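You operate a simulated robot arm through the tools that you are given. There is no shell and no other tool.

The job below is to be done with a simulated robot arm. You get a single attempt, and the scene is never put back.

TASK
Press the green and blue blocks down into their marked gaps.
Fine: each in the gap with its colour; slide the yellow bridge over them last.

The check looks at the end state, three seconds after you hand in, the way a careful person would. Anything else that was tipped, shoved, dropped, spilled or broken makes it a failure.

THE ROBOT
A 6-joint arm with a two-finger parallel gripper, fixed in place. Base frame: the origin is at the foot of the arm, x ahead of it, y to its left, z up; the work surface is at about z = 3. Lengths are in mm, angles in degrees, forces in N, time in s.
With the tool pointing down near the work surface it reaches from about 160 to 400 mm from the base axis. Its first joint turns from -66.0 to 66.0 degrees. Payload 1.57 kg.
The tool frame sits at the grasp point between the pads (the TCP): z along the fingers, y along the line on which they close. The tips reach 30 mm beyond it. Largest opening 80 mm; finger width 17, thickness 12; the body of the gripper, 40 by 82 mm, starts 80 mm behind the TCP.
Orientation is told as [roll, pitch, yaw] about the base's x, y, z axes, in that order, counted from this pose: with the fingers straight down and closing along the base's y, the tool's x points along the base's -x, its y along +y and its z along -z.

THE INTERFACE
- The arm moves only by the tool drive_tool. Its argument "commands" is a list that holds one entry, the list of rows, each a list of 7 numbers: the opening, from 0 (shut) to 1 (fully open), then the shift along the base's x, y, z in mm, then the turn, a rotation vector about the base's x, y, z in degrees. In form: [[[grip, x, y, z, ax, ay, az], ...]]. A call has 1 to 20 rows; each row shifts and turns the commanded pose from where the row before left it. Each row takes 0.2 s and may step no farther than 50 mm and 8.6 degrees from the row before; otherwise, or with a gripper value out of range, the whole call is refused. Where a pose cannot be reached the arm comes as near as it can. A force on the tool above 70 N (or 10 N above the force at the start of the call, whichever is more), or a blocked arm, ends the call early, and 0.2 s more pass. Each finger travels about 153 mm/s and halts on what it meets, pressing with about 30 N; the grip force reading is that of the motor and also rises with nothing between the fingers. The clock runs only during rows and for 0.2 s after the last one: add rows that do not move to give the fingers time. It gives the time, the measured TCP pose, the force on the tool (base axes), the opening and the grip force at its end, in the units of the frame above (readings bear some noise), with the torque about the TCP (base axes, N m) and any sound that the robot's microphone picked up.
- Cameras (640 x 400 px; columns grow to the right, rows downward): "scene" is fixed at [54.4, -323.8, 413.3]; the picture's right is [0.77, -0.63, 0.00], its down [-0.39, -0.48, -0.79] and it looks along [0.50, 0.61, -0.61] (base axes); focal length 214 px, centre (320, 200). "wrist" rides on the gripper at [72, -7, -122] in the tool frame; the picture's right is [0.09, 1.00, 0.00], its down [-0.84, 0.08, -0.54] and it looks along [-0.54, 0.05, 0.84] (tool axes); focal length 238 px, centre (320, 200). There is no depth. A picture from a camera that has moved, and an enlarged one, comes with that camera's place and axes in the base frame and with its lens. The place of the scene camera against the robot may be out by one fixed shift of up to 12 mm in any direction.
- get_image(camera): a new picture of that camera. It takes no simulated time.
- close_up(camera, box): a new picture of the part [left, top, right, bottom] of that camera's present view, enlarged. It takes no simulated time.
- close_job(): hands the job in; it is judged then, once.

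Nothing tells you positions but the pictures and the camera data. Unless the task says otherwise, let go and move clear before handing in.

The tools are called after "Call:" as a command line: name --argument value ..., lists and objects as JSON in quotes. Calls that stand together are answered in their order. drive_tool: Moves the arm, as the interface text tells. Its arguments: {"type":"object","properties":{"commands":{"type":"array","items":{"type":"array","items":{"type":"array","items":{"type":"number"}}}}},"required":["commands"]} The other tools are called the same way: get_image (camera) takes a picture; close_up (camera, box) takes an enlarged picture of a part of a camera's view; close_job () hands the job in.

At the start:

```text
time_s: 0.0
eef_pos: [219.9, 68.5, 265.8]
tcp_rot: [-0.1, -0.1, -0.1]
wrist_force: [-0.1, 0.1, 0.2]
wrist_torque: [-0.03, -0.02, 0.01]
gripper_width: 79.8
grip_force: 0.0
```

scene: 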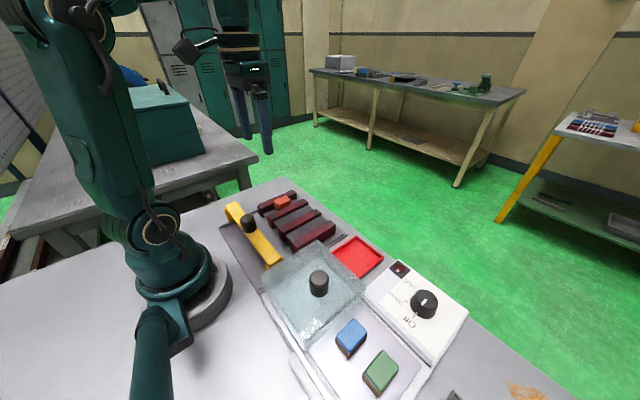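
wrist: 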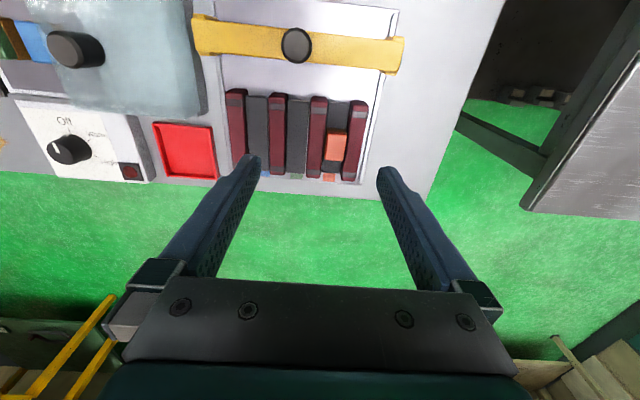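

I see a tray with a glass lid and a knob, blue and green blocks in a compartment, a knob box with "Off", a red tray, a yellow bridge, and a rack with dark red walls and marked gaps. I'll look closer before moving.

Call:
close_up --camera "scene" --box '[210, 170, 410, 295]'

Call:
close_up --camera "scene" --box '[260, 240, 500, 390]'

Call:
close_up --camera "wrist" --box '[180, 0, 440, 200]'

Call:
close_up --camera "wrist" --box '[0, 0, 240, 190]'

```text
3.20 times, centred on (310, 232) of scene
camera zoom: at [54.4, -323.8, 413.3], right [0.77, -0.63, 0.0], down [-0.39, -0.48, -0.79], along [0.5, 0.61, -0.61], focal length 686 px, centre (352, 96)
```

zoom: 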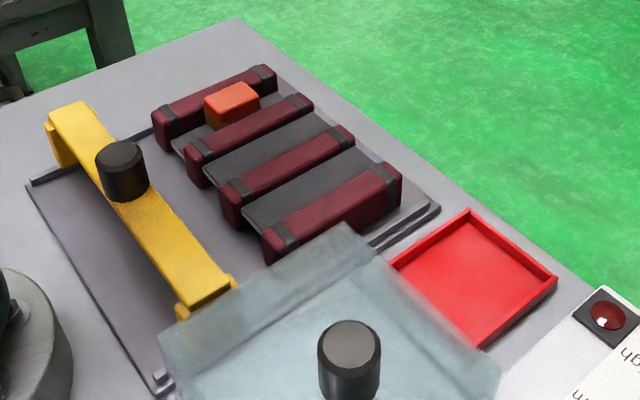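

```text
2.67 times, centred on (380, 315) of scene
camera zoom: at [54.4, -323.8, 413.3], right [0.77, -0.63, 0.0], down [-0.39, -0.48, -0.79], along [0.5, 0.61, -0.61], focal length 572 px, centre (160, -107)
```

zoom: 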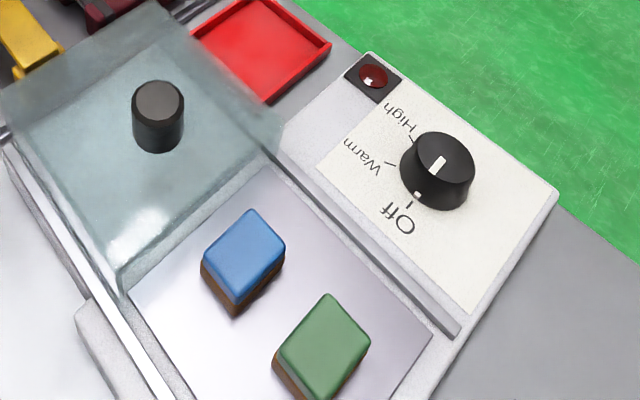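

```text
2.00 times, centred on (310, 100) of wrist
camera zoom: at [147.0, 62.4, 387.5], right [-0.09, 1.0, 0.0], down [0.83, 0.08, 0.54], along [0.54, 0.05, -0.84], focal length 477 px, centre (340, 400)
```

zoom: 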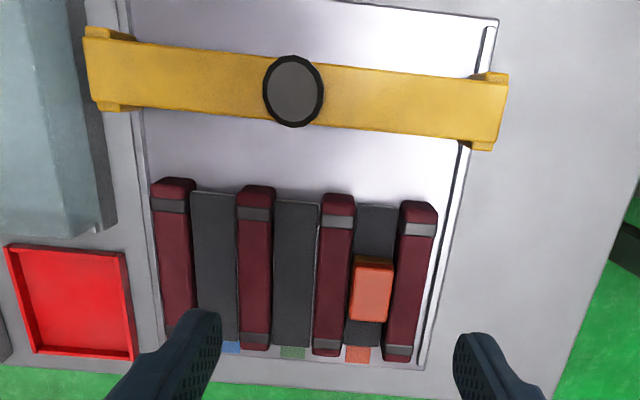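

```text
2.11 times, centred on (120, 95) of wrist
camera zoom: at [147.0, 62.4, 387.5], right [-0.09, 1.0, 0.0], down [0.83, 0.08, 0.54], along [0.54, 0.05, -0.84], focal length 502 px, centre (741, 421)
```

zoom: 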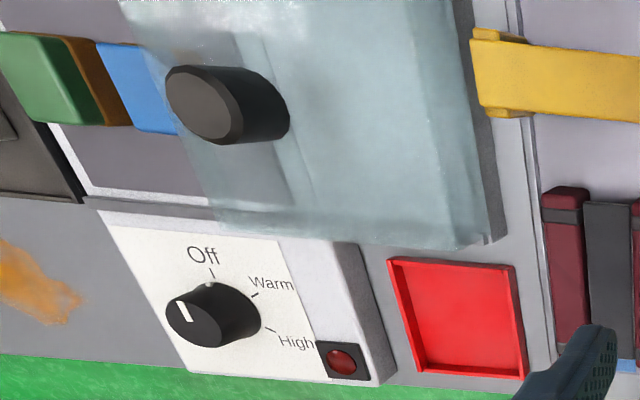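

The rack has three gaps marked blue, green and orange, running along x, and the orange gap is already filled. The bridge sits on rails behind the rack, and the blue and green blocks lie at about (178,-252) and (180,-310). First I'll move the wrist camera for a better view of the rack.

Call:
drive_tool --commands '[[[1, -20, 5, -20, 0, 0, 0], [1, -20, 5, -20, 0, 0, 0], [1, 0, 0, -15, 0, 0, 0], [1, 0, 0, 0, 0, 0, 0]]]'

Call:
get_image --camera "wrist"

Call:
close_up --camera "wrist" --box '[190, 40, 450, 203]'

```text
time_s: 1.0
eef_pos: [179.0, 80.3, 211.7]
tcp_rot: [-0.1, -0.1, 0.0]
wrist_force: [-0.4, -0.4, -0.1]
wrist_torque: [0.0, 0.01, 0.03]
gripper_width: 79.9
grip_force: 0.0
```

```text
taken
camera wrist: at [106.5, 74.7, 332.1], right [-0.09, 1.0, 0.0], down [0.83, 0.08, 0.55], along [0.54, 0.05, -0.84], focal length 238 px, centre (320, 200)
```

wrist: 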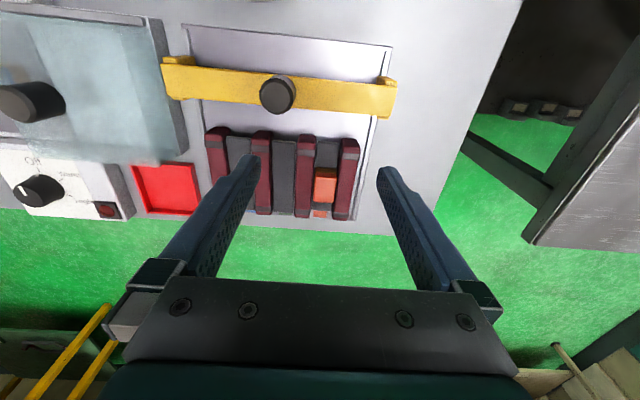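

```text
2.45 times, centred on (320, 122) of wrist
camera zoom: at [106.5, 74.7, 332.1], right [-0.09, 1.0, 0.0], down [0.83, 0.08, 0.55], along [0.54, 0.05, -0.84], focal length 585 px, centre (320, 393)
```

zoom: 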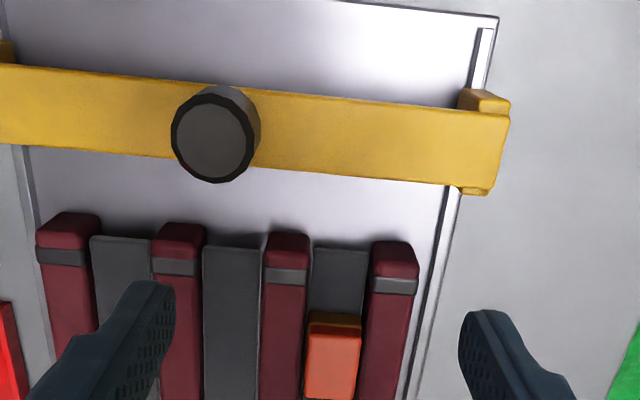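

The fingers hide part of the rack from here. I'll move out over it so that it falls in the upper part of the wrist view.

Call:
drive_tool --commands '[[[1, 25, -10, -15, 0, 0, 0], [1, 25, -10, -15, 0, 0, 0], [1, 25, -10, -10, 0, 0, 0], [1, 0, 0, 0, 0, 0, 0]]]'

Call:
get_image --camera "wrist"

Call:
close_up --camera "wrist" --box '[170, 0, 430, 162]'

Call:
close_up --camera "wrist" --box '[200, 60, 400, 185]'

```text
time_s: 2.0
eef_pos: [255.8, 46.6, 173.5]
tcp_rot: [0.0, -0.2, 0.0]
wrist_force: [0.7, -0.1, -0.1]
wrist_torque: [0.0, -0.02, 0.04]
gripper_width: 80.0
grip_force: 0.0
```

```text
taken
camera wrist: at [183.9, 41.2, 294.1], right [-0.09, 1.0, 0.0], down [0.83, 0.08, 0.54], along [0.54, 0.05, -0.84], focal length 238 px, centre (320, 200)
```

wrist: 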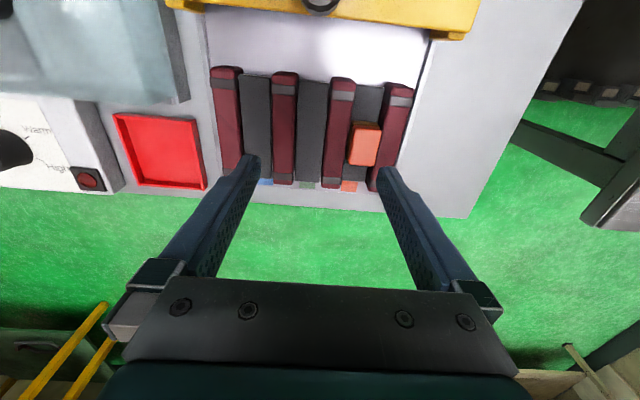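

```text
2.46 times, centred on (300, 81) of wrist
camera zoom: at [183.9, 41.2, 294.1], right [-0.09, 1.0, 0.0], down [0.83, 0.08, 0.54], along [0.54, 0.05, -0.84], focal length 587 px, centre (369, 493)
```

zoom: 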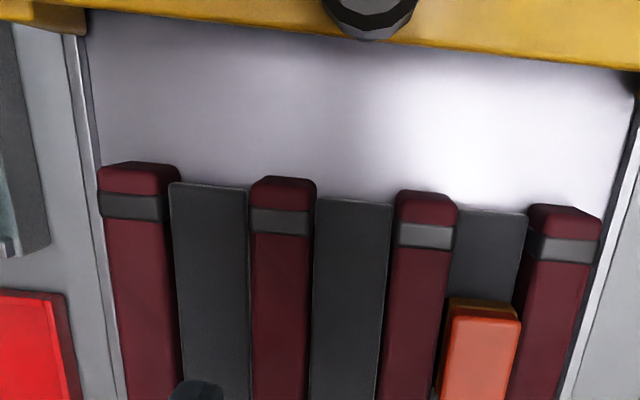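

```text
3.20 times, centred on (300, 122) of wrist
camera zoom: at [183.9, 41.2, 294.1], right [-0.09, 1.0, 0.0], down [0.83, 0.08, 0.54], along [0.54, 0.05, -0.84], focal length 763 px, centre (384, 448)
```

zoom: 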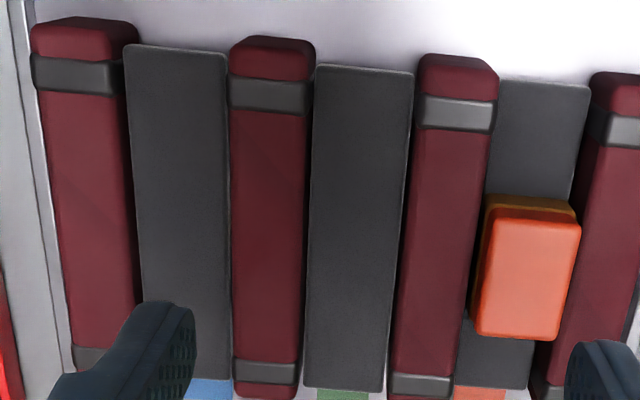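

The gaps are about 32 mm wide, centred near y = -18 (blue), 38 (green) and 95 (orange). They have raised dark mats at about z = 28, and the wall tops are at about z = 41. Next I'll swing over to look at the loose blocks.

Call:
drive_tool --commands '[[[1, -5, -15, 15, 0, 0, 0], [1, -9, -20, 10, 0, 0, -5], [1, -10, -22, 0, 0, 0, -5], [1, -10, -22, 0, 0, 0, -5], [1, -10, -22, 0, 0, 0, -5], [1, -10, -22, 0, 0, 0, -5], [1, -10, -22, 0, 0, 0, -5], [1, -10, -22, 0, 0, 0, -5], [1, -10, -22, 0, 0, 0, -5], [1, -10, -22, 0, 0, 0, -5], [1, -10, -22, 0, 0, 0, -5], [1, -10, -22, 0, 0, 0, -5], [1, -5, -5, 0, 0, 0, -2], [1, 0, 0, 0, 0, 0, 0]]]'

Call:
get_image --camera "wrist"

Call:
get_image --camera "scene"

```text
time_s: 5.0
eef_pos: [134.6, -211.7, 194.7]
tcp_rot: [-0.1, -0.2, -57.0]
wrist_force: [0.4, 0.3, -0.5]
wrist_torque: [-0.01, 0.0, 0.02]
gripper_width: 80.0
grip_force: 0.0
```

```text
taken
camera wrist: at [90.0, -153.8, 316.2], right [0.79, 0.62, 0.0], down [0.52, -0.66, 0.54], along [0.34, -0.43, -0.84], focal length 238 px, centre (320, 200)
```

wrist: 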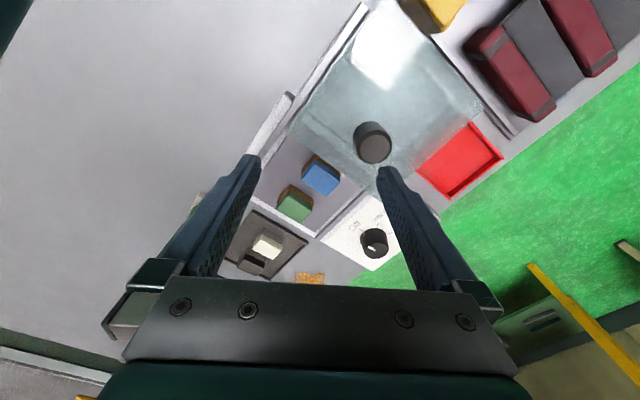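

```text
taken
```

scene: 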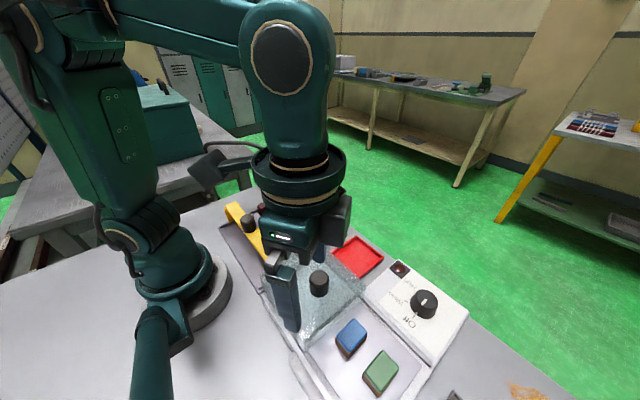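

Call:
close_up --camera "wrist" --box '[240, 130, 400, 230]'

Call:
close_up --camera "scene" --box '[300, 300, 440, 400]'

Call:
close_up --camera "wrist" --box '[200, 150, 400, 290]'

```text
4.00 times, centred on (320, 180) of wrist
camera zoom: at [90.0, -153.8, 316.2], right [0.79, 0.62, 0.0], down [0.52, -0.66, 0.54], along [0.34, -0.43, -0.84], focal length 953 px, centre (320, 280)
```

zoom: 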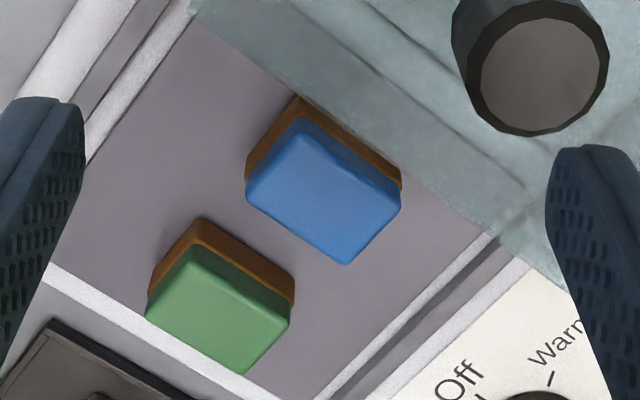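

```text
4.00 times, centred on (370, 350) of scene
camera zoom: at [54.4, -323.8, 413.3], right [0.77, -0.63, 0.0], down [-0.39, -0.48, -0.79], along [0.5, 0.61, -0.61], focal length 858 px, centre (120, -400)
```

zoom: 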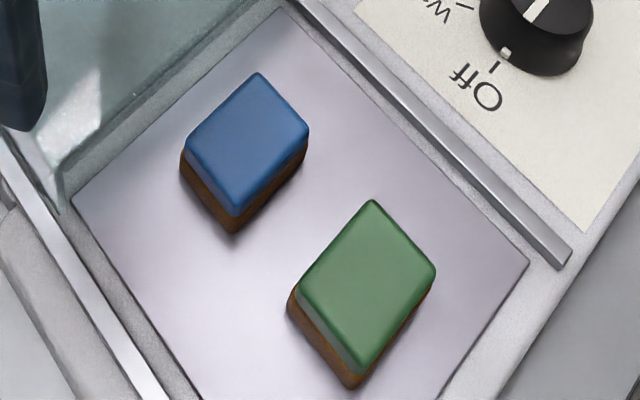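

```text
2.86 times, centred on (300, 220) of wrist
camera zoom: at [90.0, -153.8, 316.2], right [0.79, 0.62, 0.0], down [0.52, -0.66, 0.54], along [0.34, -0.43, -0.84], focal length 681 px, centre (377, 143)
```

zoom: 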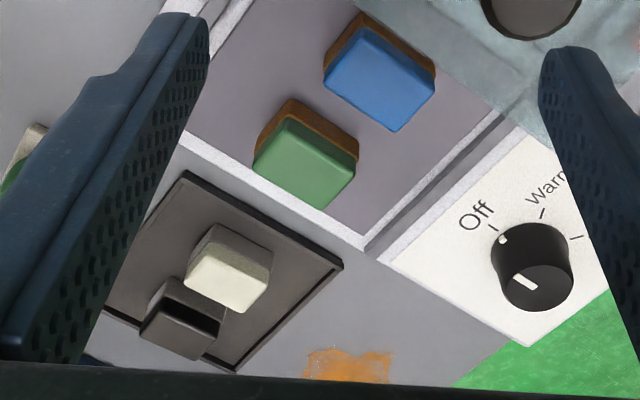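

The loose blocks are about 41 x 33 mm with tops near z = 48: blue at about (178,-263), green at about (178,-321). The lid knob is tall, up to about z = 115. I'll grip along base x (yaw -90) so the fingers fit inside the gaps, and I'll hover over blue first to refine these numbers.

Call:
drive_tool --commands '[[[0.75, 7, -9, 0, 0, 0, -5.5], [0.75, 7, -9, 0, 0, 0, -5.5], [0.75, 7, -9, 0, 0, 0, -5.5], [0.75, 7, -9, 0, 0, 0, -5.5], [0.75, 7, -8, 0, 0, 0, -5.5], [0.75, 8, -7, 0, 0, 0, -5.5], [0.75, 0, 0, -15, 0, 0, 0], [0.75, 0, 0, -20, 0, 0, 0], [0.75, 0, 0, 0, 0, 0, 0]]]'

Call:
get_image --camera "wrist"

Call:
close_up --camera "wrist" --box '[220, 100, 420, 225]'

Call:
get_image --camera "scene"

```text
time_s: 7.0
eef_pos: [178.4, -261.9, 160.8]
tcp_rot: [-0.1, -0.2, -90.1]
wrist_force: [0.6, 0.4, -0.9]
wrist_torque: [-0.01, -0.02, -0.04]
gripper_width: 60.1
grip_force: 0.1
```

```text
taken
camera wrist: at [172.4, -189.4, 282.0], right [1.0, 0.09, 0.0], down [0.08, -0.83, 0.54], along [0.05, -0.54, -0.84], focal length 238 px, centre (320, 200)
```

wrist: 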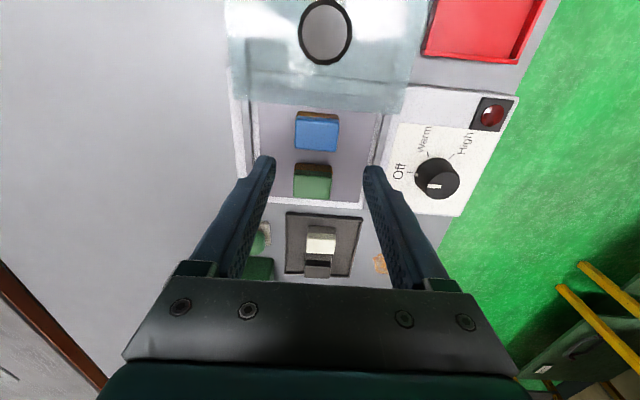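

```text
3.20 times, centred on (320, 162) of wrist
camera zoom: at [172.4, -189.4, 282.0], right [1.0, 0.09, 0.0], down [0.08, -0.83, 0.54], along [0.05, -0.54, -0.84], focal length 763 px, centre (320, 320)
```

zoom: 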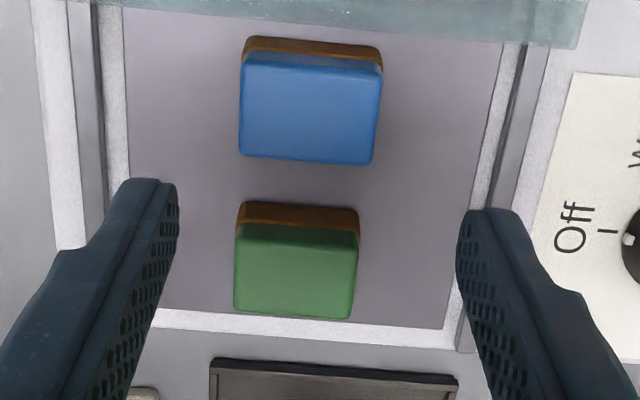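

```text
taken
```

scene: 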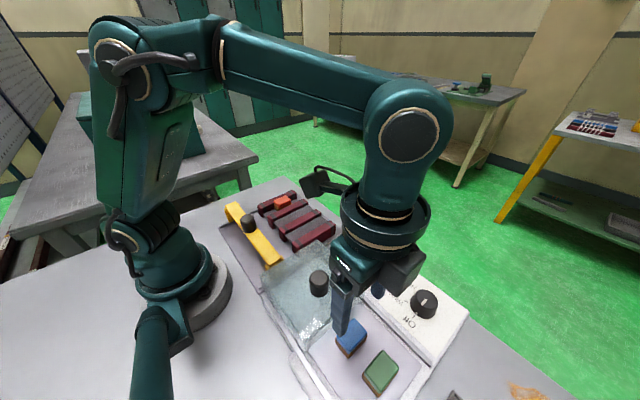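

Blue reads as about (176,-263.5) and green about (176,-320), with tops near z = 50 and both aligned with the axes. I'll descend over blue part way and check the alignment.

Call:
drive_tool --commands '[[[0.75, -1, -1, -20, 0, 0, 0], [0.75, -1, -1, -20, 0, 0, 0], [0.75, 0, 0, -20, 0, 0, 0], [0.75, 0, 0, -15, 0, 0, 0], [0.75, 0, 0, 0, 0, 0, 0]]]'

Call:
get_image --camera "wrist"

Call:
close_up --camera "scene" --box '[280, 260, 440, 400]'

Call:
close_up --camera "wrist" --box '[220, 60, 420, 200]'

```text
time_s: 8.2
eef_pos: [176.3, -264.3, 84.2]
tcp_rot: [-0.1, -0.1, -90.0]
wrist_force: [-0.4, -0.3, 0.8]
wrist_torque: [0.0, 0.0, -0.01]
gripper_width: 59.9
grip_force: 0.0
```

```text
taken
camera wrist: at [169.7, -191.6, 207.4], right [1.0, 0.09, 0.0], down [0.08, -0.84, 0.54], along [0.05, -0.54, -0.84], focal length 238 px, centre (320, 200)
```

wrist: 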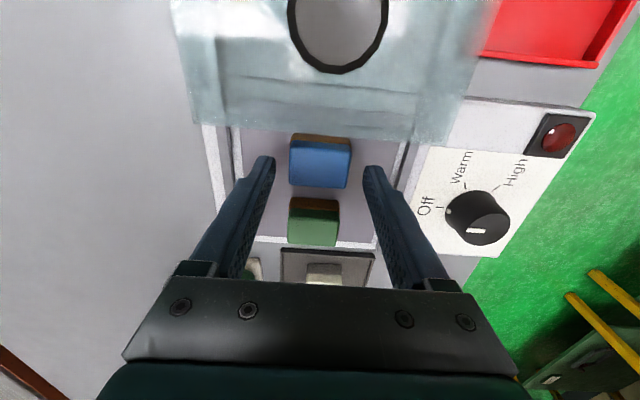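

```text
2.86 times, centred on (360, 330) of scene
camera zoom: at [54.4, -323.8, 413.3], right [0.77, -0.63, 0.0], down [-0.39, -0.48, -0.79], along [0.5, 0.61, -0.61], focal length 613 px, centre (206, -171)
```

zoom: 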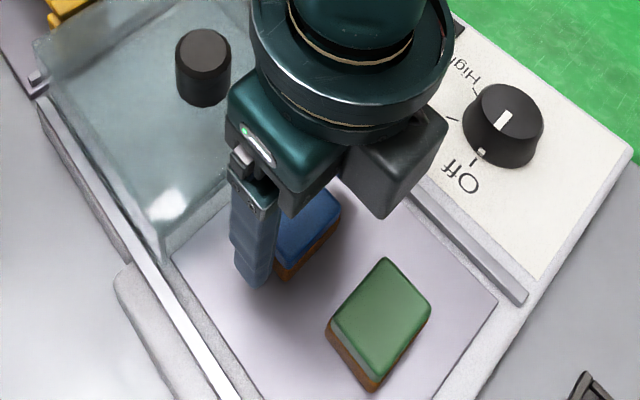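

```text
2.86 times, centred on (320, 130) of wrist
camera zoom: at [169.7, -191.6, 207.4], right [1.0, 0.09, 0.0], down [0.08, -0.84, 0.54], along [0.05, -0.54, -0.84], focal length 681 px, centre (320, 400)
```

zoom: 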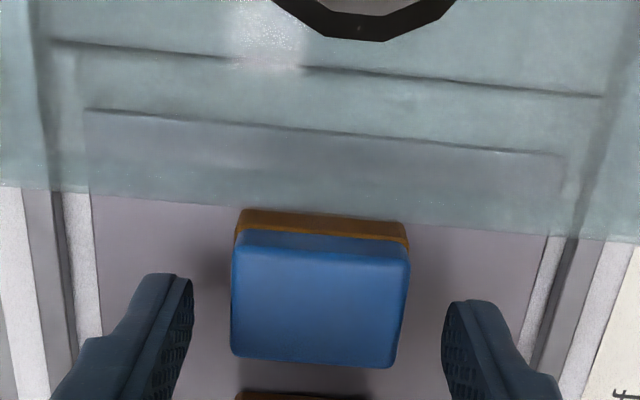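

The fingers straddle blue and are centred on it. I'll go down to TCP z of about 67 and close.

Call:
drive_tool --commands '[[[0.75, 0, 0, -9, 0, 0, 0], [0.75, 0, 0, -8, 0, 0, 0], [0.75, 0, 0, 0, 0, 0, 0], [0.6, 0, 0, 0, 0, 0, 0], [0.4, 0, 0, 0, 0, 0, 0], [0.4, 0, 0, 0, 0, 0, 0], [0.4, 0, 0, 0, 0, 0, 0]]]'

Call:
get_image --camera "wrist"

Call:
close_up --camera "scene" --box '[300, 280, 420, 380]'

```text
time_s: 9.8
eef_pos: [177.2, -266.5, 69.8]
tcp_rot: [-0.1, -0.2, -90.0]
wrist_force: [0.7, 0.2, -0.2]
wrist_torque: [0.03, -0.01, -0.02]
gripper_width: 41.3
grip_force: 29.8
```

```text
taken
camera wrist: at [170.6, -192.1, 190.2], right [1.0, 0.09, 0.0], down [0.08, -0.83, 0.54], along [0.05, -0.54, -0.84], focal length 238 px, centre (320, 200)
```

wrist: 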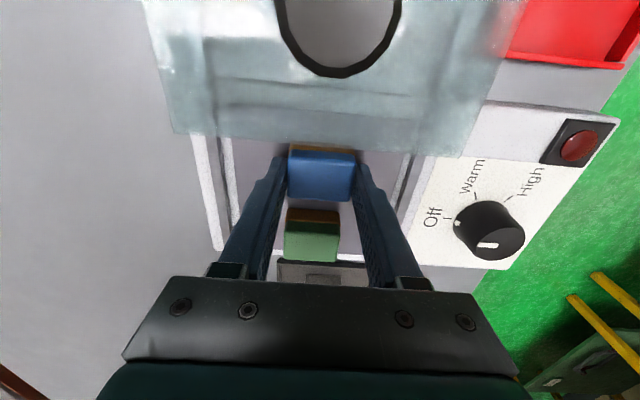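

```text
4.00 times, centred on (360, 330) of scene
camera zoom: at [54.4, -323.8, 413.3], right [0.77, -0.63, 0.0], down [-0.39, -0.48, -0.79], along [0.5, 0.61, -0.61], focal length 858 px, centre (160, -320)
```

zoom: 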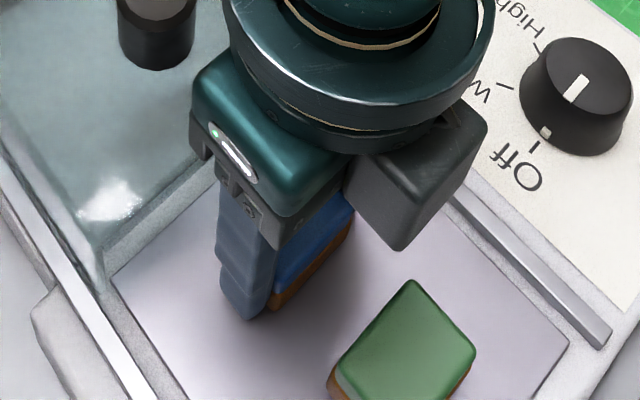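

Blue is gripped at 41.3 mm. I'll lift it straight up and check the hold.

Call:
drive_tool --commands '[[[0.4, 0, 0, 8, 0, 0, 0], [0.4, 0, 0, 20, 0, 0, 0], [0.4, 0, 0, 30, 0, 0, 0], [0.4, 0, 0, 35, 0, 0, 0], [0.4, 0, 0, 35, 0, 0, 0], [0.4, 0, 0, 0, 0, 0, 0]]]'

Call:
get_image --camera "wrist"

Call:
get_image --camera "scene"

Call:
close_up --camera "scene" --box '[300, 220, 440, 320]'

Call:
close_up --camera "wrist" --box '[250, 100, 410, 240]'

```text
time_s: 11.2
eef_pos: [175.9, -266.8, 196.8]
tcp_rot: [-0.1, -0.2, -90.0]
wrist_force: [-0.6, -0.8, 0.6]
wrist_torque: [-0.01, 0.02, 0.01]
gripper_width: 32.2
grip_force: 0.1
```

```text
taken
camera wrist: at [169.4, -193.0, 318.8], right [1.0, 0.09, 0.0], down [0.08, -0.84, 0.54], along [0.05, -0.54, -0.84], focal length 238 px, centre (320, 200)
```

wrist: 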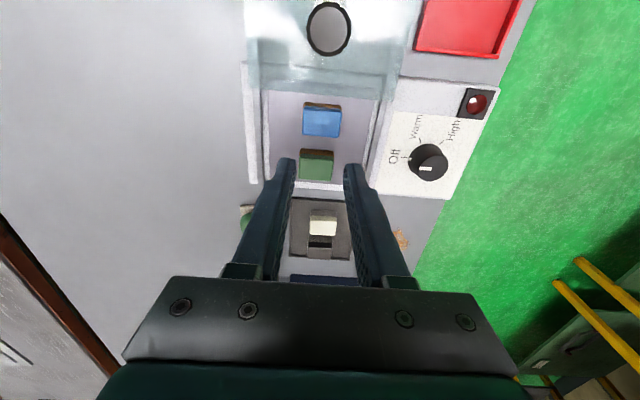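

```text
taken
```

scene: 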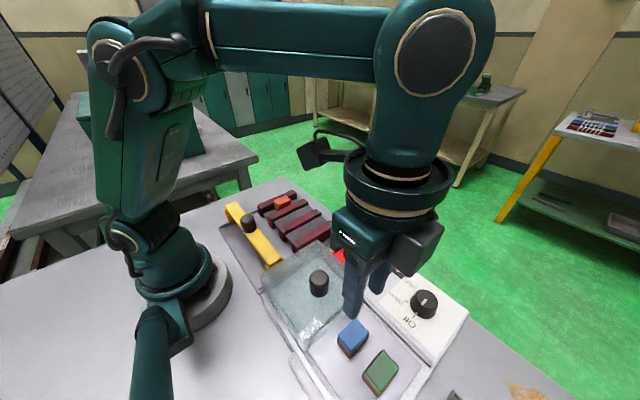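

```text
4.00 times, centred on (370, 270) of scene
camera zoom: at [54.4, -323.8, 413.3], right [0.77, -0.63, 0.0], down [-0.39, -0.48, -0.79], along [0.5, 0.61, -0.61], focal length 858 px, centre (120, -80)
```

zoom: 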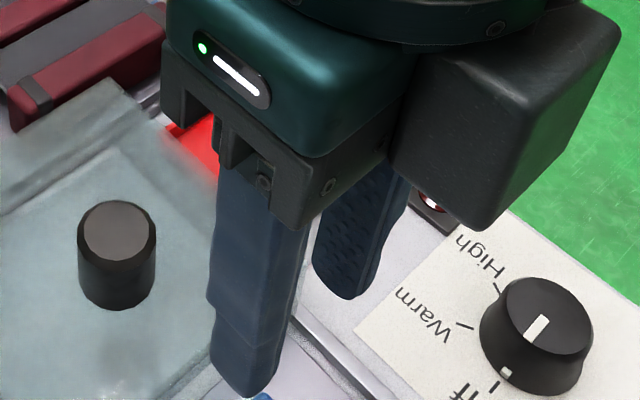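

```text
2.86 times, centred on (330, 170) of wrist
camera zoom: at [169.4, -193.0, 318.8], right [1.0, 0.09, 0.0], down [0.08, -0.84, 0.54], along [0.05, -0.54, -0.84], focal length 681 px, centre (291, 286)
```

zoom: 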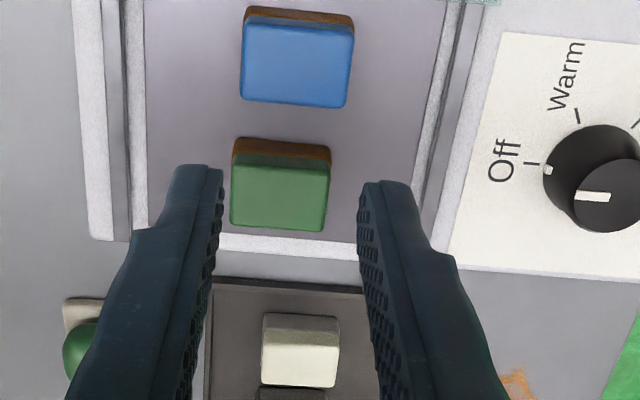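

The grip slipped and the block is still in its place, not moved. I was holding only its rounded top edge, so I'll reopen, go deeper in small steps while watching the force, and squeeze fully.

Call:
drive_tool --commands '[[[0.75, 0, 0, -30, 0, 0, 0], [0.75, 0, 0, -35, 0, 0, 0], [0.75, 0, 0, -35, 0, 0, 0], [0.75, 0, 0, -20, 0, 0, 0], [0.75, 0, 0, -8, 0, 0, 0], [0.75, 0, 0, -6, 0, 0, 0], [0.75, 0, 0, 0, 0, 0, 0]]]'

Call:
close_up --camera "wrist" --box '[240, 100, 400, 220]'

Call:
close_up --camera "scene" --box '[310, 290, 410, 370]'

```text
time_s: 12.8
eef_pos: [176.9, -266.5, 63.7]
tcp_rot: [0.0, -0.3, -89.9]
wrist_force: [-0.6, 9.7, 29.6]
wrist_torque: [0.56, 0.14, -0.02]
gripper_width: 59.9
grip_force: 0.0
```

```text
3.33 times, centred on (320, 160) of wrist
camera zoom: at [170.3, -191.8, 185.4], right [1.0, 0.09, 0.0], down [0.08, -0.83, 0.55], along [0.05, -0.54, -0.84], focal length 794 px, centre (320, 333)
```

zoom: 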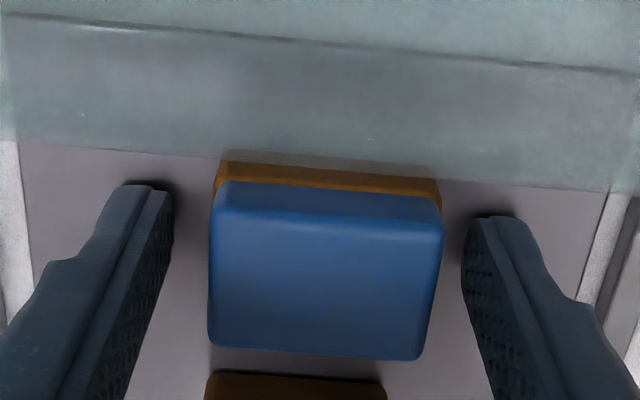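

```text
5.00 times, centred on (360, 330) of scene
camera zoom: at [54.4, -323.7, 413.4], right [0.77, -0.63, 0.0], down [-0.39, -0.48, -0.79], along [0.5, 0.61, -0.61], focal length 1072 px, centre (120, -450)
```

zoom: 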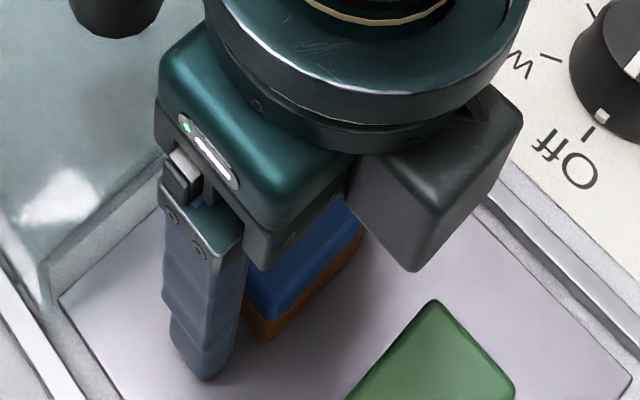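

The upward force shows the fingertips reached the tray floor, which is at about z = 34, so the block is about 20 mm tall. I'll back off by 1.5 mm, squeeze fully, and lift very slowly while checking width and force.

Call:
drive_tool --commands '[[[0.75, 0, 0, 2, 0, 0, 0], [0.5, 0, 0, 0, 0, 0, 0], [0.2, 0, 0, 0, 0, 0, 0], [0.0, 0, 0, 0, 0, 0, 0], [0.0, 0, 0, 0, 0, 0, 0], [0.0, 0, 0, 0, 0, 0, 0]]]'

Call:
drive_tool --commands '[[[0.0, 0, 0, 1, 0, 0, 0], [0.0, 0, 0, 1, 0, 0, 0], [0.0, 0, 0, 1, 0, 0, 0], [0.0, 0, 0, 0, 0, 0, 0]]]'

Call:
close_up --camera "wrist" --box '[240, 100, 400, 220]'

Call:
close_up --camera "scene" --box '[310, 290, 410, 370]'

```text
time_s: 14.2
eef_pos: [177.1, -265.1, 65.3]
tcp_rot: [-0.1, -0.1, -90.0]
wrist_force: [0.0, -0.3, 0.1]
wrist_torque: [0.03, 0.01, 0.0]
gripper_width: 41.1
grip_force: 29.2
```

```text
time_s: 15.2
eef_pos: [176.3, -265.0, 67.5]
tcp_rot: [-0.1, -0.3, -90.1]
wrist_force: [-0.1, 0.0, -1.4]
wrist_torque: [-0.01, -0.03, -0.02]
gripper_width: 41.2
grip_force: 30.3
```

```text
3.33 times, centred on (320, 160) of wrist
camera zoom: at [170.2, -191.6, 189.6], right [1.0, 0.09, 0.0], down [0.08, -0.83, 0.54], along [0.05, -0.54, -0.84], focal length 794 px, centre (320, 333)
```

zoom: 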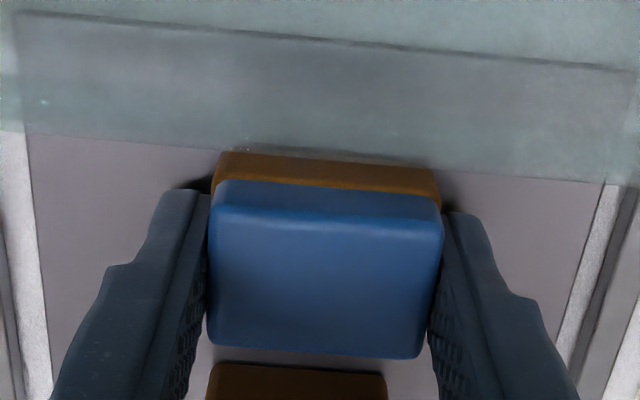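

```text
5.00 times, centred on (360, 330) of scene
camera zoom: at [54.4, -323.8, 413.3], right [0.77, -0.63, 0.0], down [-0.39, -0.48, -0.79], along [0.5, 0.61, -0.61], focal length 1072 px, centre (120, -450)
```

zoom: 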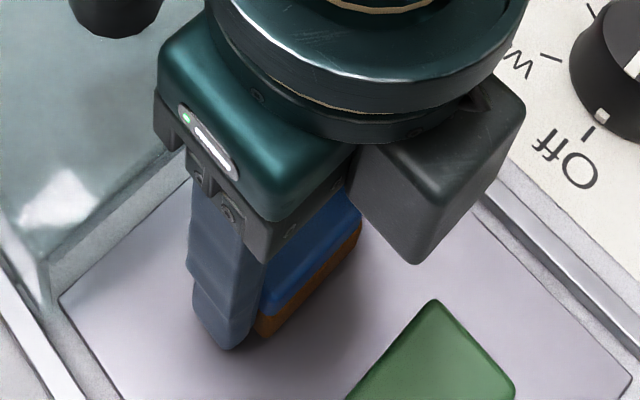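

The width holds at 41.2 mm and about 1.4 N of weight has come onto the tool. I'll keep lifting slowly.

Call:
drive_tool --commands '[[[0.0, 0, 0, 2, 0, 0, 0], [0.0, 0, 0, 2, 0, 0, 0], [0.0, 0, 0, 3, 0, 0, 0], [0.0, 0, 0, 3, 0, 0, 0], [0.0, 0, 0, 0, 0, 0, 0]]]'

Call:
close_up --camera "scene" --box '[310, 290, 410, 370]'

Call:
close_up --camera "wrist" --box '[240, 100, 400, 220]'

```text
time_s: 16.4
eef_pos: [175.3, -264.9, 77.5]
tcp_rot: [-0.1, -0.2, -90.0]
wrist_force: [-0.7, 0.2, -0.5]
wrist_torque: [-0.01, 0.03, -0.03]
gripper_width: 41.3
grip_force: 29.7
```

```text
5.00 times, centred on (360, 330) of scene
camera zoom: at [54.4, -323.8, 413.3], right [0.77, -0.63, 0.0], down [-0.39, -0.48, -0.79], along [0.5, 0.61, -0.61], focal length 1072 px, centre (120, -450)
```

zoom: 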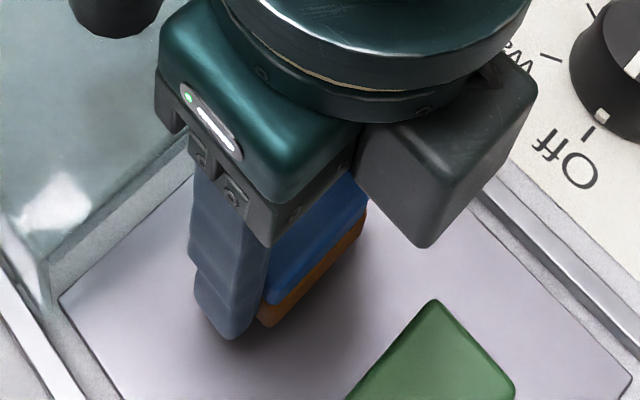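

```text
3.33 times, centred on (320, 160) of wrist
camera zoom: at [170.0, -191.9, 199.6], right [1.0, 0.09, 0.0], down [0.08, -0.83, 0.54], along [0.05, -0.54, -0.84], focal length 794 px, centre (320, 333)
```

zoom: 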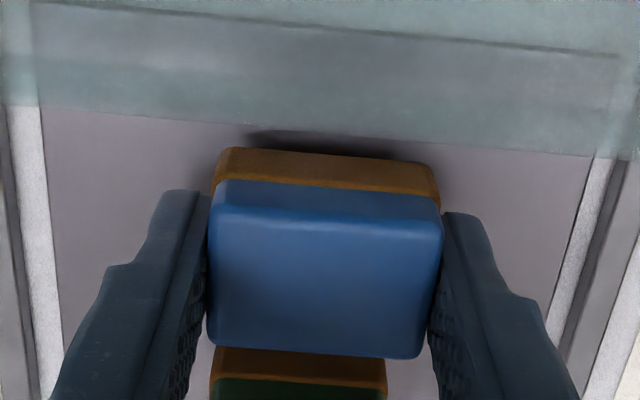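

Blue is off the floor and held. I'll keep lifting gently to a safe height above the lid knob.

Call:
drive_tool --commands '[[[0.0, 0, 0, 4, 0, 0, 0], [0.0, 0, 0, 6, 0, 0, 0], [0.0, 0, 0, 8, 0, 0, 0], [0.0, 0, 0, 10, 0, 0, 0], [0.0, 0, 0, 10, 0, 0, 0], [0.0, 0, 0, 10, 0, 0, 0], [0.0, 0, 0, 10, 0, 0, 0], [0.0, 0, 0, 10, 0, 0, 0], [0.0, 0, 0, 10, 0, 0, 0], [0.0, 0, 0, 10, 0, 0, 0], [0.0, 0, 0, 10, 0, 0, 0], [0.0, 0, 0, 6, 0, 0, 0], [0.0, 0, 0, 0, 0, 0, 0]]]'

Call:
get_image --camera "wrist"

Call:
get_image --camera "scene"

```text
time_s: 19.2
eef_pos: [177.4, -264.7, 180.9]
tcp_rot: [-0.2, -0.1, -90.0]
wrist_force: [0.4, -1.5, -0.9]
wrist_torque: [0.0, 0.02, -0.02]
gripper_width: 40.9
grip_force: 30.0
```

```text
taken
camera wrist: at [170.2, -191.6, 303.2], right [1.0, 0.09, 0.0], down [0.08, -0.83, 0.54], along [0.05, -0.54, -0.84], focal length 238 px, centre (320, 200)
```

wrist: 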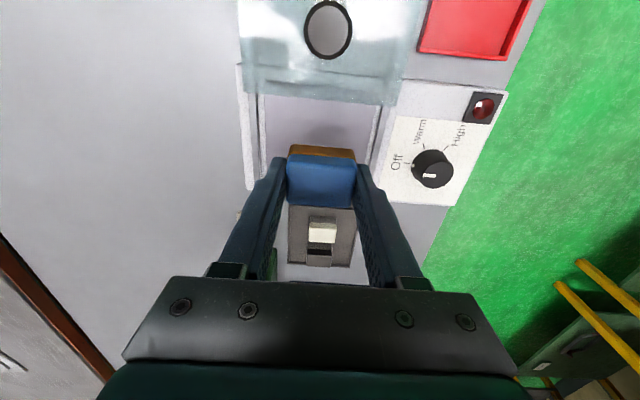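

```text
taken
```

scene: 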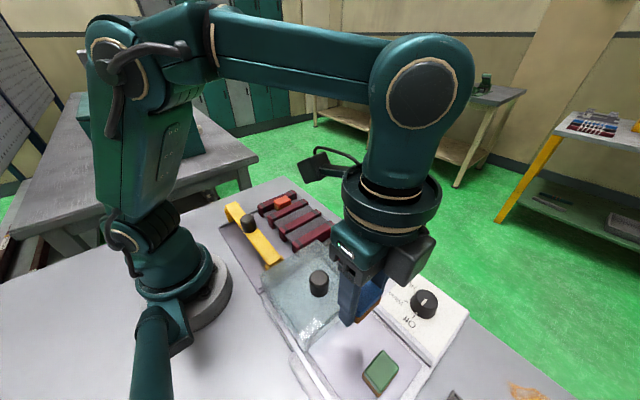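

Blue is held securely at 41 mm. I'll carry it to a hover over the blue gap at about (269,-18), with clearance over the lid knob.

Call:
drive_tool --commands '[[[0.0, 3, 8, 2, 0, 0, 0], [0.0, 6, 15, 2, 0, 0, 0], [0.0, 7, 20, 0, 0, 0, 0], [0.0, 8, 22, 0, 0, 0, 0], [0.0, 8, 22, 0, 0, 0, 0], [0.0, 8, 22, 0, 0, 0, 0], [0.0, 8, 22, 0, 0, 0, 0], [0.0, 8, 22, 0, 0, 0, 0], [0.0, 8, 22, 0, 0, 0, 0], [0.0, 8, 22, 0, 0, 0, 0], [0.0, 8, 20, 0, 0, 0, 0], [0.0, 7, 15, 0, 0, 0, 0], [0.0, 5, 10, 0, 0, 0, 0], [0.0, 0, 4, 0, 0, 0, 0], [0.0, 0, 0, 0, 0, 0, 0]]]'

Call:
get_image --camera "wrist"

Call:
get_image --camera "scene"

Call:
close_up --camera "wrist" --box '[220, 60, 420, 200]'

```text
time_s: 22.4
eef_pos: [267.8, -18.9, 186.1]
tcp_rot: [-0.1, -0.2, -89.9]
wrist_force: [0.7, -0.6, -0.3]
wrist_torque: [-0.02, 0.04, 0.02]
gripper_width: 41.1
grip_force: 29.7
```

```text
taken
camera wrist: at [261.3, 54.4, 308.1], right [1.0, 0.09, 0.0], down [0.08, -0.83, 0.54], along [0.05, -0.54, -0.84], focal length 238 px, centre (320, 200)
```

wrist: 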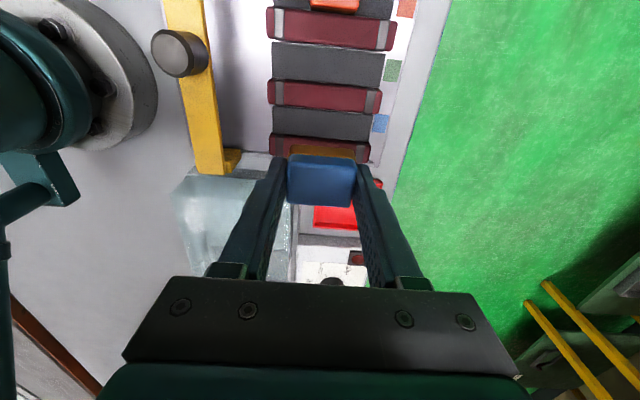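

```text
taken
```

scene: 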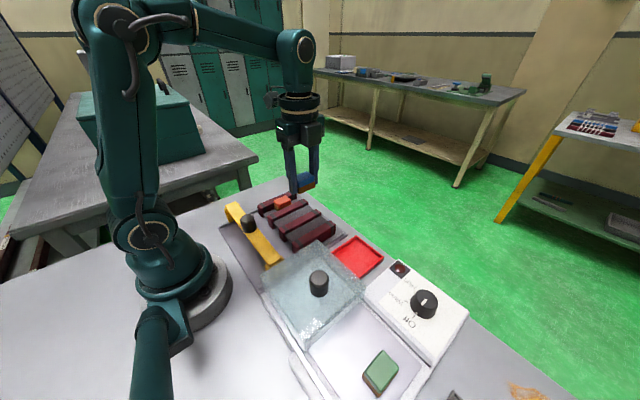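

```text
2.86 times, centred on (320, 130) of wrist
camera zoom: at [261.3, 54.4, 308.1], right [1.0, 0.09, 0.0], down [0.08, -0.83, 0.54], along [0.05, -0.54, -0.84], focal length 681 px, centre (320, 400)
```

zoom: 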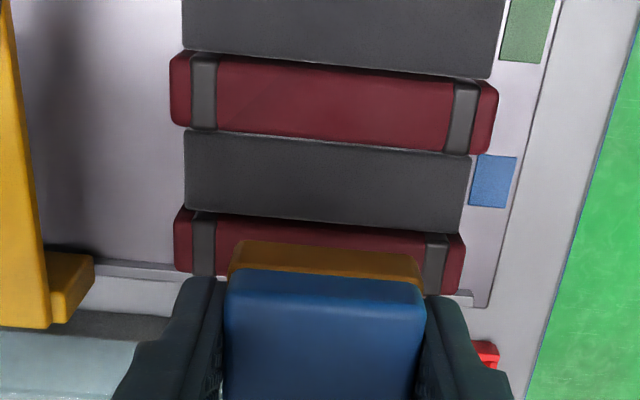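

Blue hovers over its gap. I'll go down to just above the wall tops and check the alignment with both cameras.

Call:
drive_tool --commands '[[[0.0, 0, 0, -10, 0, 0, 0], [0.0, 0, 0, -15, 0, 0, 0], [0.0, 0, 0, -15, 0, 0, 0], [0.0, 0, 0, -15, 0, 0, 0], [0.0, 0, 0, -15, 0, 0, 0], [0.0, 0, 0, -12, 0, 0, 0], [0.0, 0, 0, -6, 0, 0, 0], [0.0, 0, 0, 0, 0, 0, 0]]]'

Call:
get_image --camera "wrist"

Call:
close_up --camera "wrist" --box '[200, 20, 440, 180]'

Call:
close_up --camera "scene" --box '[240, 170, 360, 260]'

```text
time_s: 24.2
eef_pos: [269.3, -19.7, 97.3]
tcp_rot: [-0.1, -0.2, -90.0]
wrist_force: [-0.2, 1.1, -0.5]
wrist_torque: [0.0, 0.0, -0.01]
gripper_width: 41.1
grip_force: 30.0
```

```text
taken
camera wrist: at [262.7, 54.0, 219.3], right [1.0, 0.09, 0.0], down [0.08, -0.83, 0.54], along [0.05, -0.54, -0.84], focal length 238 px, centre (320, 200)
```

wrist: 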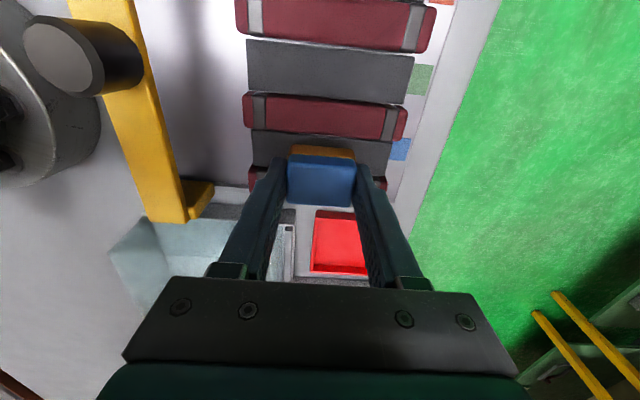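

```text
2.50 times, centred on (320, 100) of wrist
camera zoom: at [262.7, 54.0, 219.3], right [1.0, 0.09, 0.0], down [0.08, -0.83, 0.54], along [0.05, -0.54, -0.84], focal length 596 px, centre (320, 450)
```

zoom: 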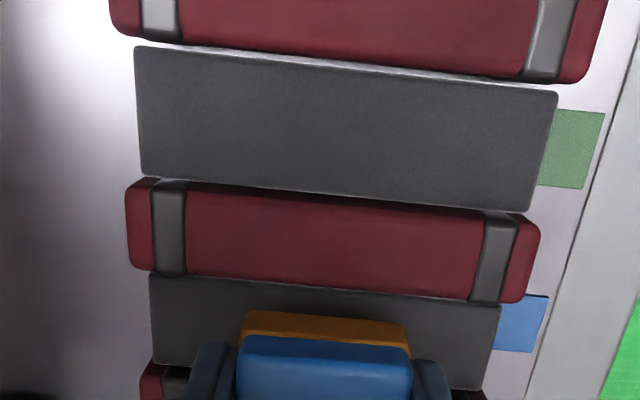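

```text
4.44 times, centred on (300, 215) of scene
camera zoom: at [54.4, -323.8, 413.3], right [0.77, -0.63, 0.0], down [-0.39, -0.48, -0.79], along [0.5, 0.61, -0.61], focal length 953 px, centre (409, 133)
```

zoom: 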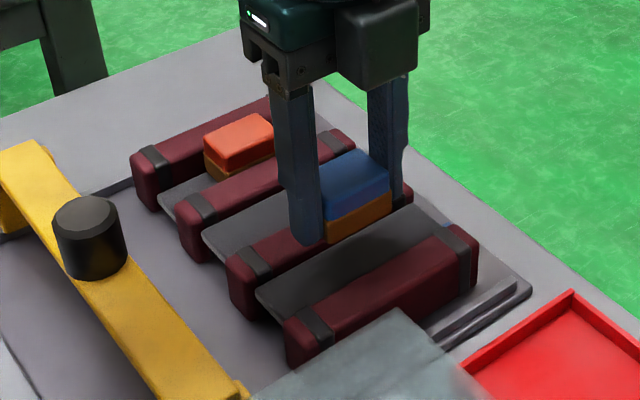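

The block is above the blue gap. I'll zoom in to measure the block against the gap more precisely before lowering.

Call:
close_up --camera "wrist" --box '[260, 130, 380, 215]'

Call:
close_up --camera "scene" --box '[270, 180, 350, 240]'

Call:
close_up --camera "scene" --box '[240, 185, 320, 245]'

```text
4.71 times, centred on (320, 172) of wrist
camera zoom: at [262.7, 54.0, 219.3], right [1.0, 0.09, 0.0], down [0.08, -0.83, 0.54], along [0.05, -0.54, -0.84], focal length 1122 px, centre (320, 329)
```

zoom: 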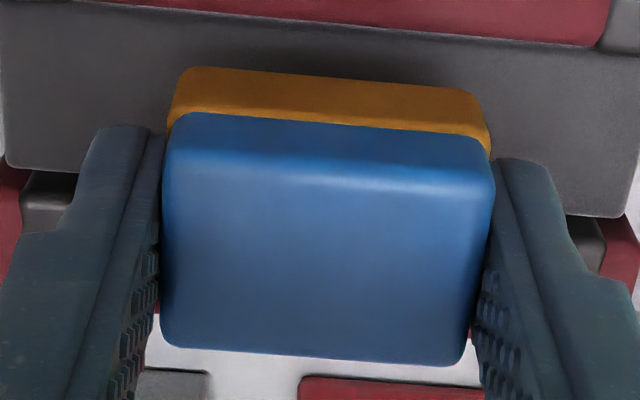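

```text
6.67 times, centred on (310, 210) of scene
camera zoom: at [54.4, -323.8, 413.3], right [0.77, -0.63, 0.0], down [-0.39, -0.48, -0.79], along [0.5, 0.61, -0.61], focal length 1430 px, centre (387, 133)
```

zoom: 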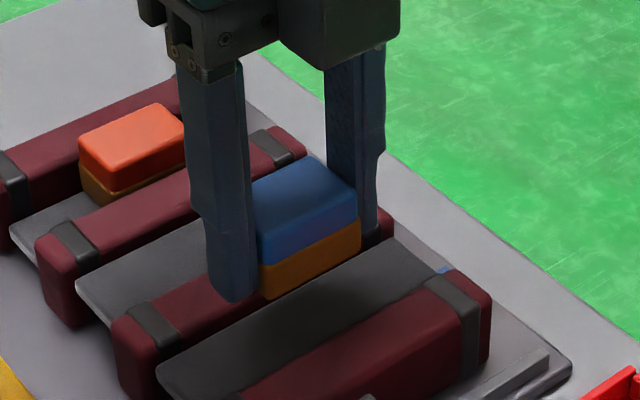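

```text
6.67 times, centred on (280, 215) of scene
camera zoom: at [54.4, -323.8, 413.3], right [0.77, -0.63, 0.0], down [-0.39, -0.48, -0.79], along [0.5, 0.61, -0.61], focal length 1430 px, centre (587, 100)
```

zoom: 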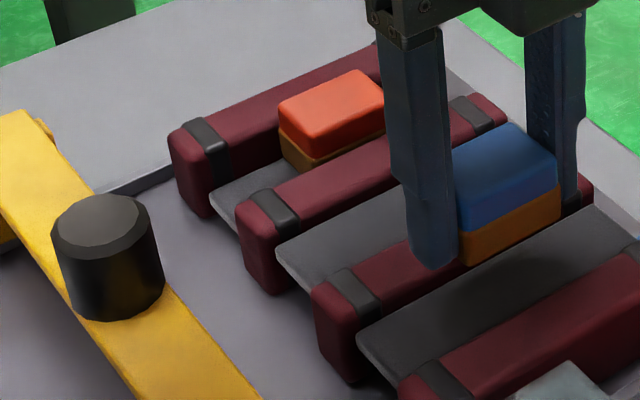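

The block turns out to be about 26 mm tall and sits about 2 mm to +y of the TCP. To fix the gap centre exactly I'll move the camera directly above the blue gap.

Call:
drive_tool --commands '[[[0.0, 0, 0, 8, 0, 0, 0], [0.0, 0, -4, 12, 0, 0, 0], [0.0, 0, -12, 12, 0, 0, 0], [0.0, 0, -14, 0, 0, 0, 0], [0.0, 0, -14, 0, 0, 0, 0], [0.0, 0, -14, 0, 0, 0, 0], [0.0, 0, -10, 0, 0, 0, 0], [0.0, 0, -4, 0, 0, 0, 0], [0.0, 0, 0, 0, 0, 0, 0]]]'

Call:
get_image --camera "wrist"

Call:
close_up --camera "wrist" --box '[220, 0, 420, 110]'

Call:
close_up --camera "wrist" --box '[260, 130, 380, 215]'

```text
time_s: 26.2
eef_pos: [268.4, -90.0, 129.7]
tcp_rot: [-0.1, -0.3, -90.0]
wrist_force: [0.3, -0.4, -0.7]
wrist_torque: [-0.05, 0.05, 0.0]
gripper_width: 40.8
grip_force: 30.0
```

```text
taken
camera wrist: at [261.7, -17.2, 251.6], right [1.0, 0.09, 0.0], down [0.08, -0.83, 0.54], along [0.05, -0.54, -0.84], focal length 238 px, centre (320, 200)
```

wrist: 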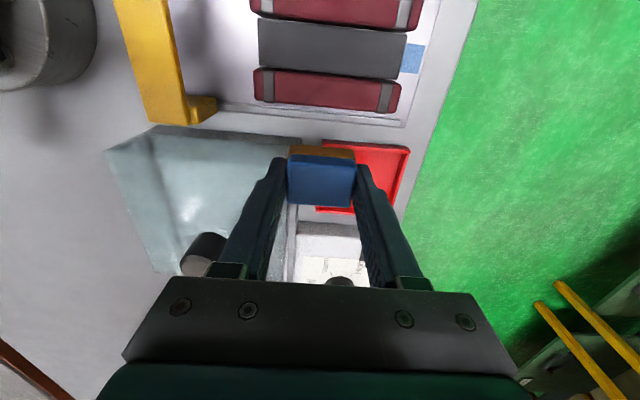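

```text
3.20 times, centred on (320, 55) of wrist
camera zoom: at [261.7, -17.2, 251.6], right [1.0, 0.09, 0.0], down [0.08, -0.83, 0.54], along [0.05, -0.54, -0.84], focal length 763 px, centre (320, 664)
```

zoom: 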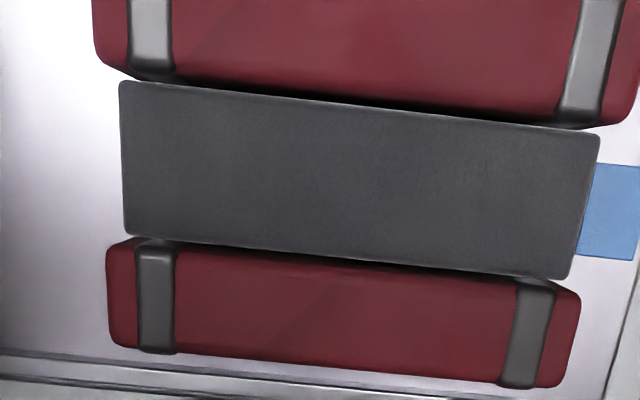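

```text
4.71 times, centred on (320, 172) of wrist
camera zoom: at [261.7, -17.2, 251.6], right [1.0, 0.09, 0.0], down [0.08, -0.83, 0.54], along [0.05, -0.54, -0.84], focal length 1122 px, centre (320, 329)
```

zoom: 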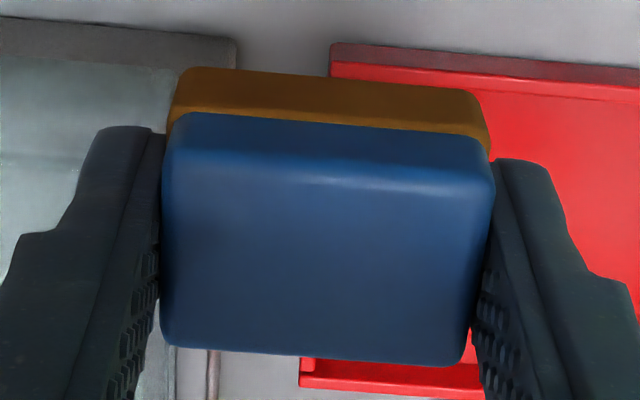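

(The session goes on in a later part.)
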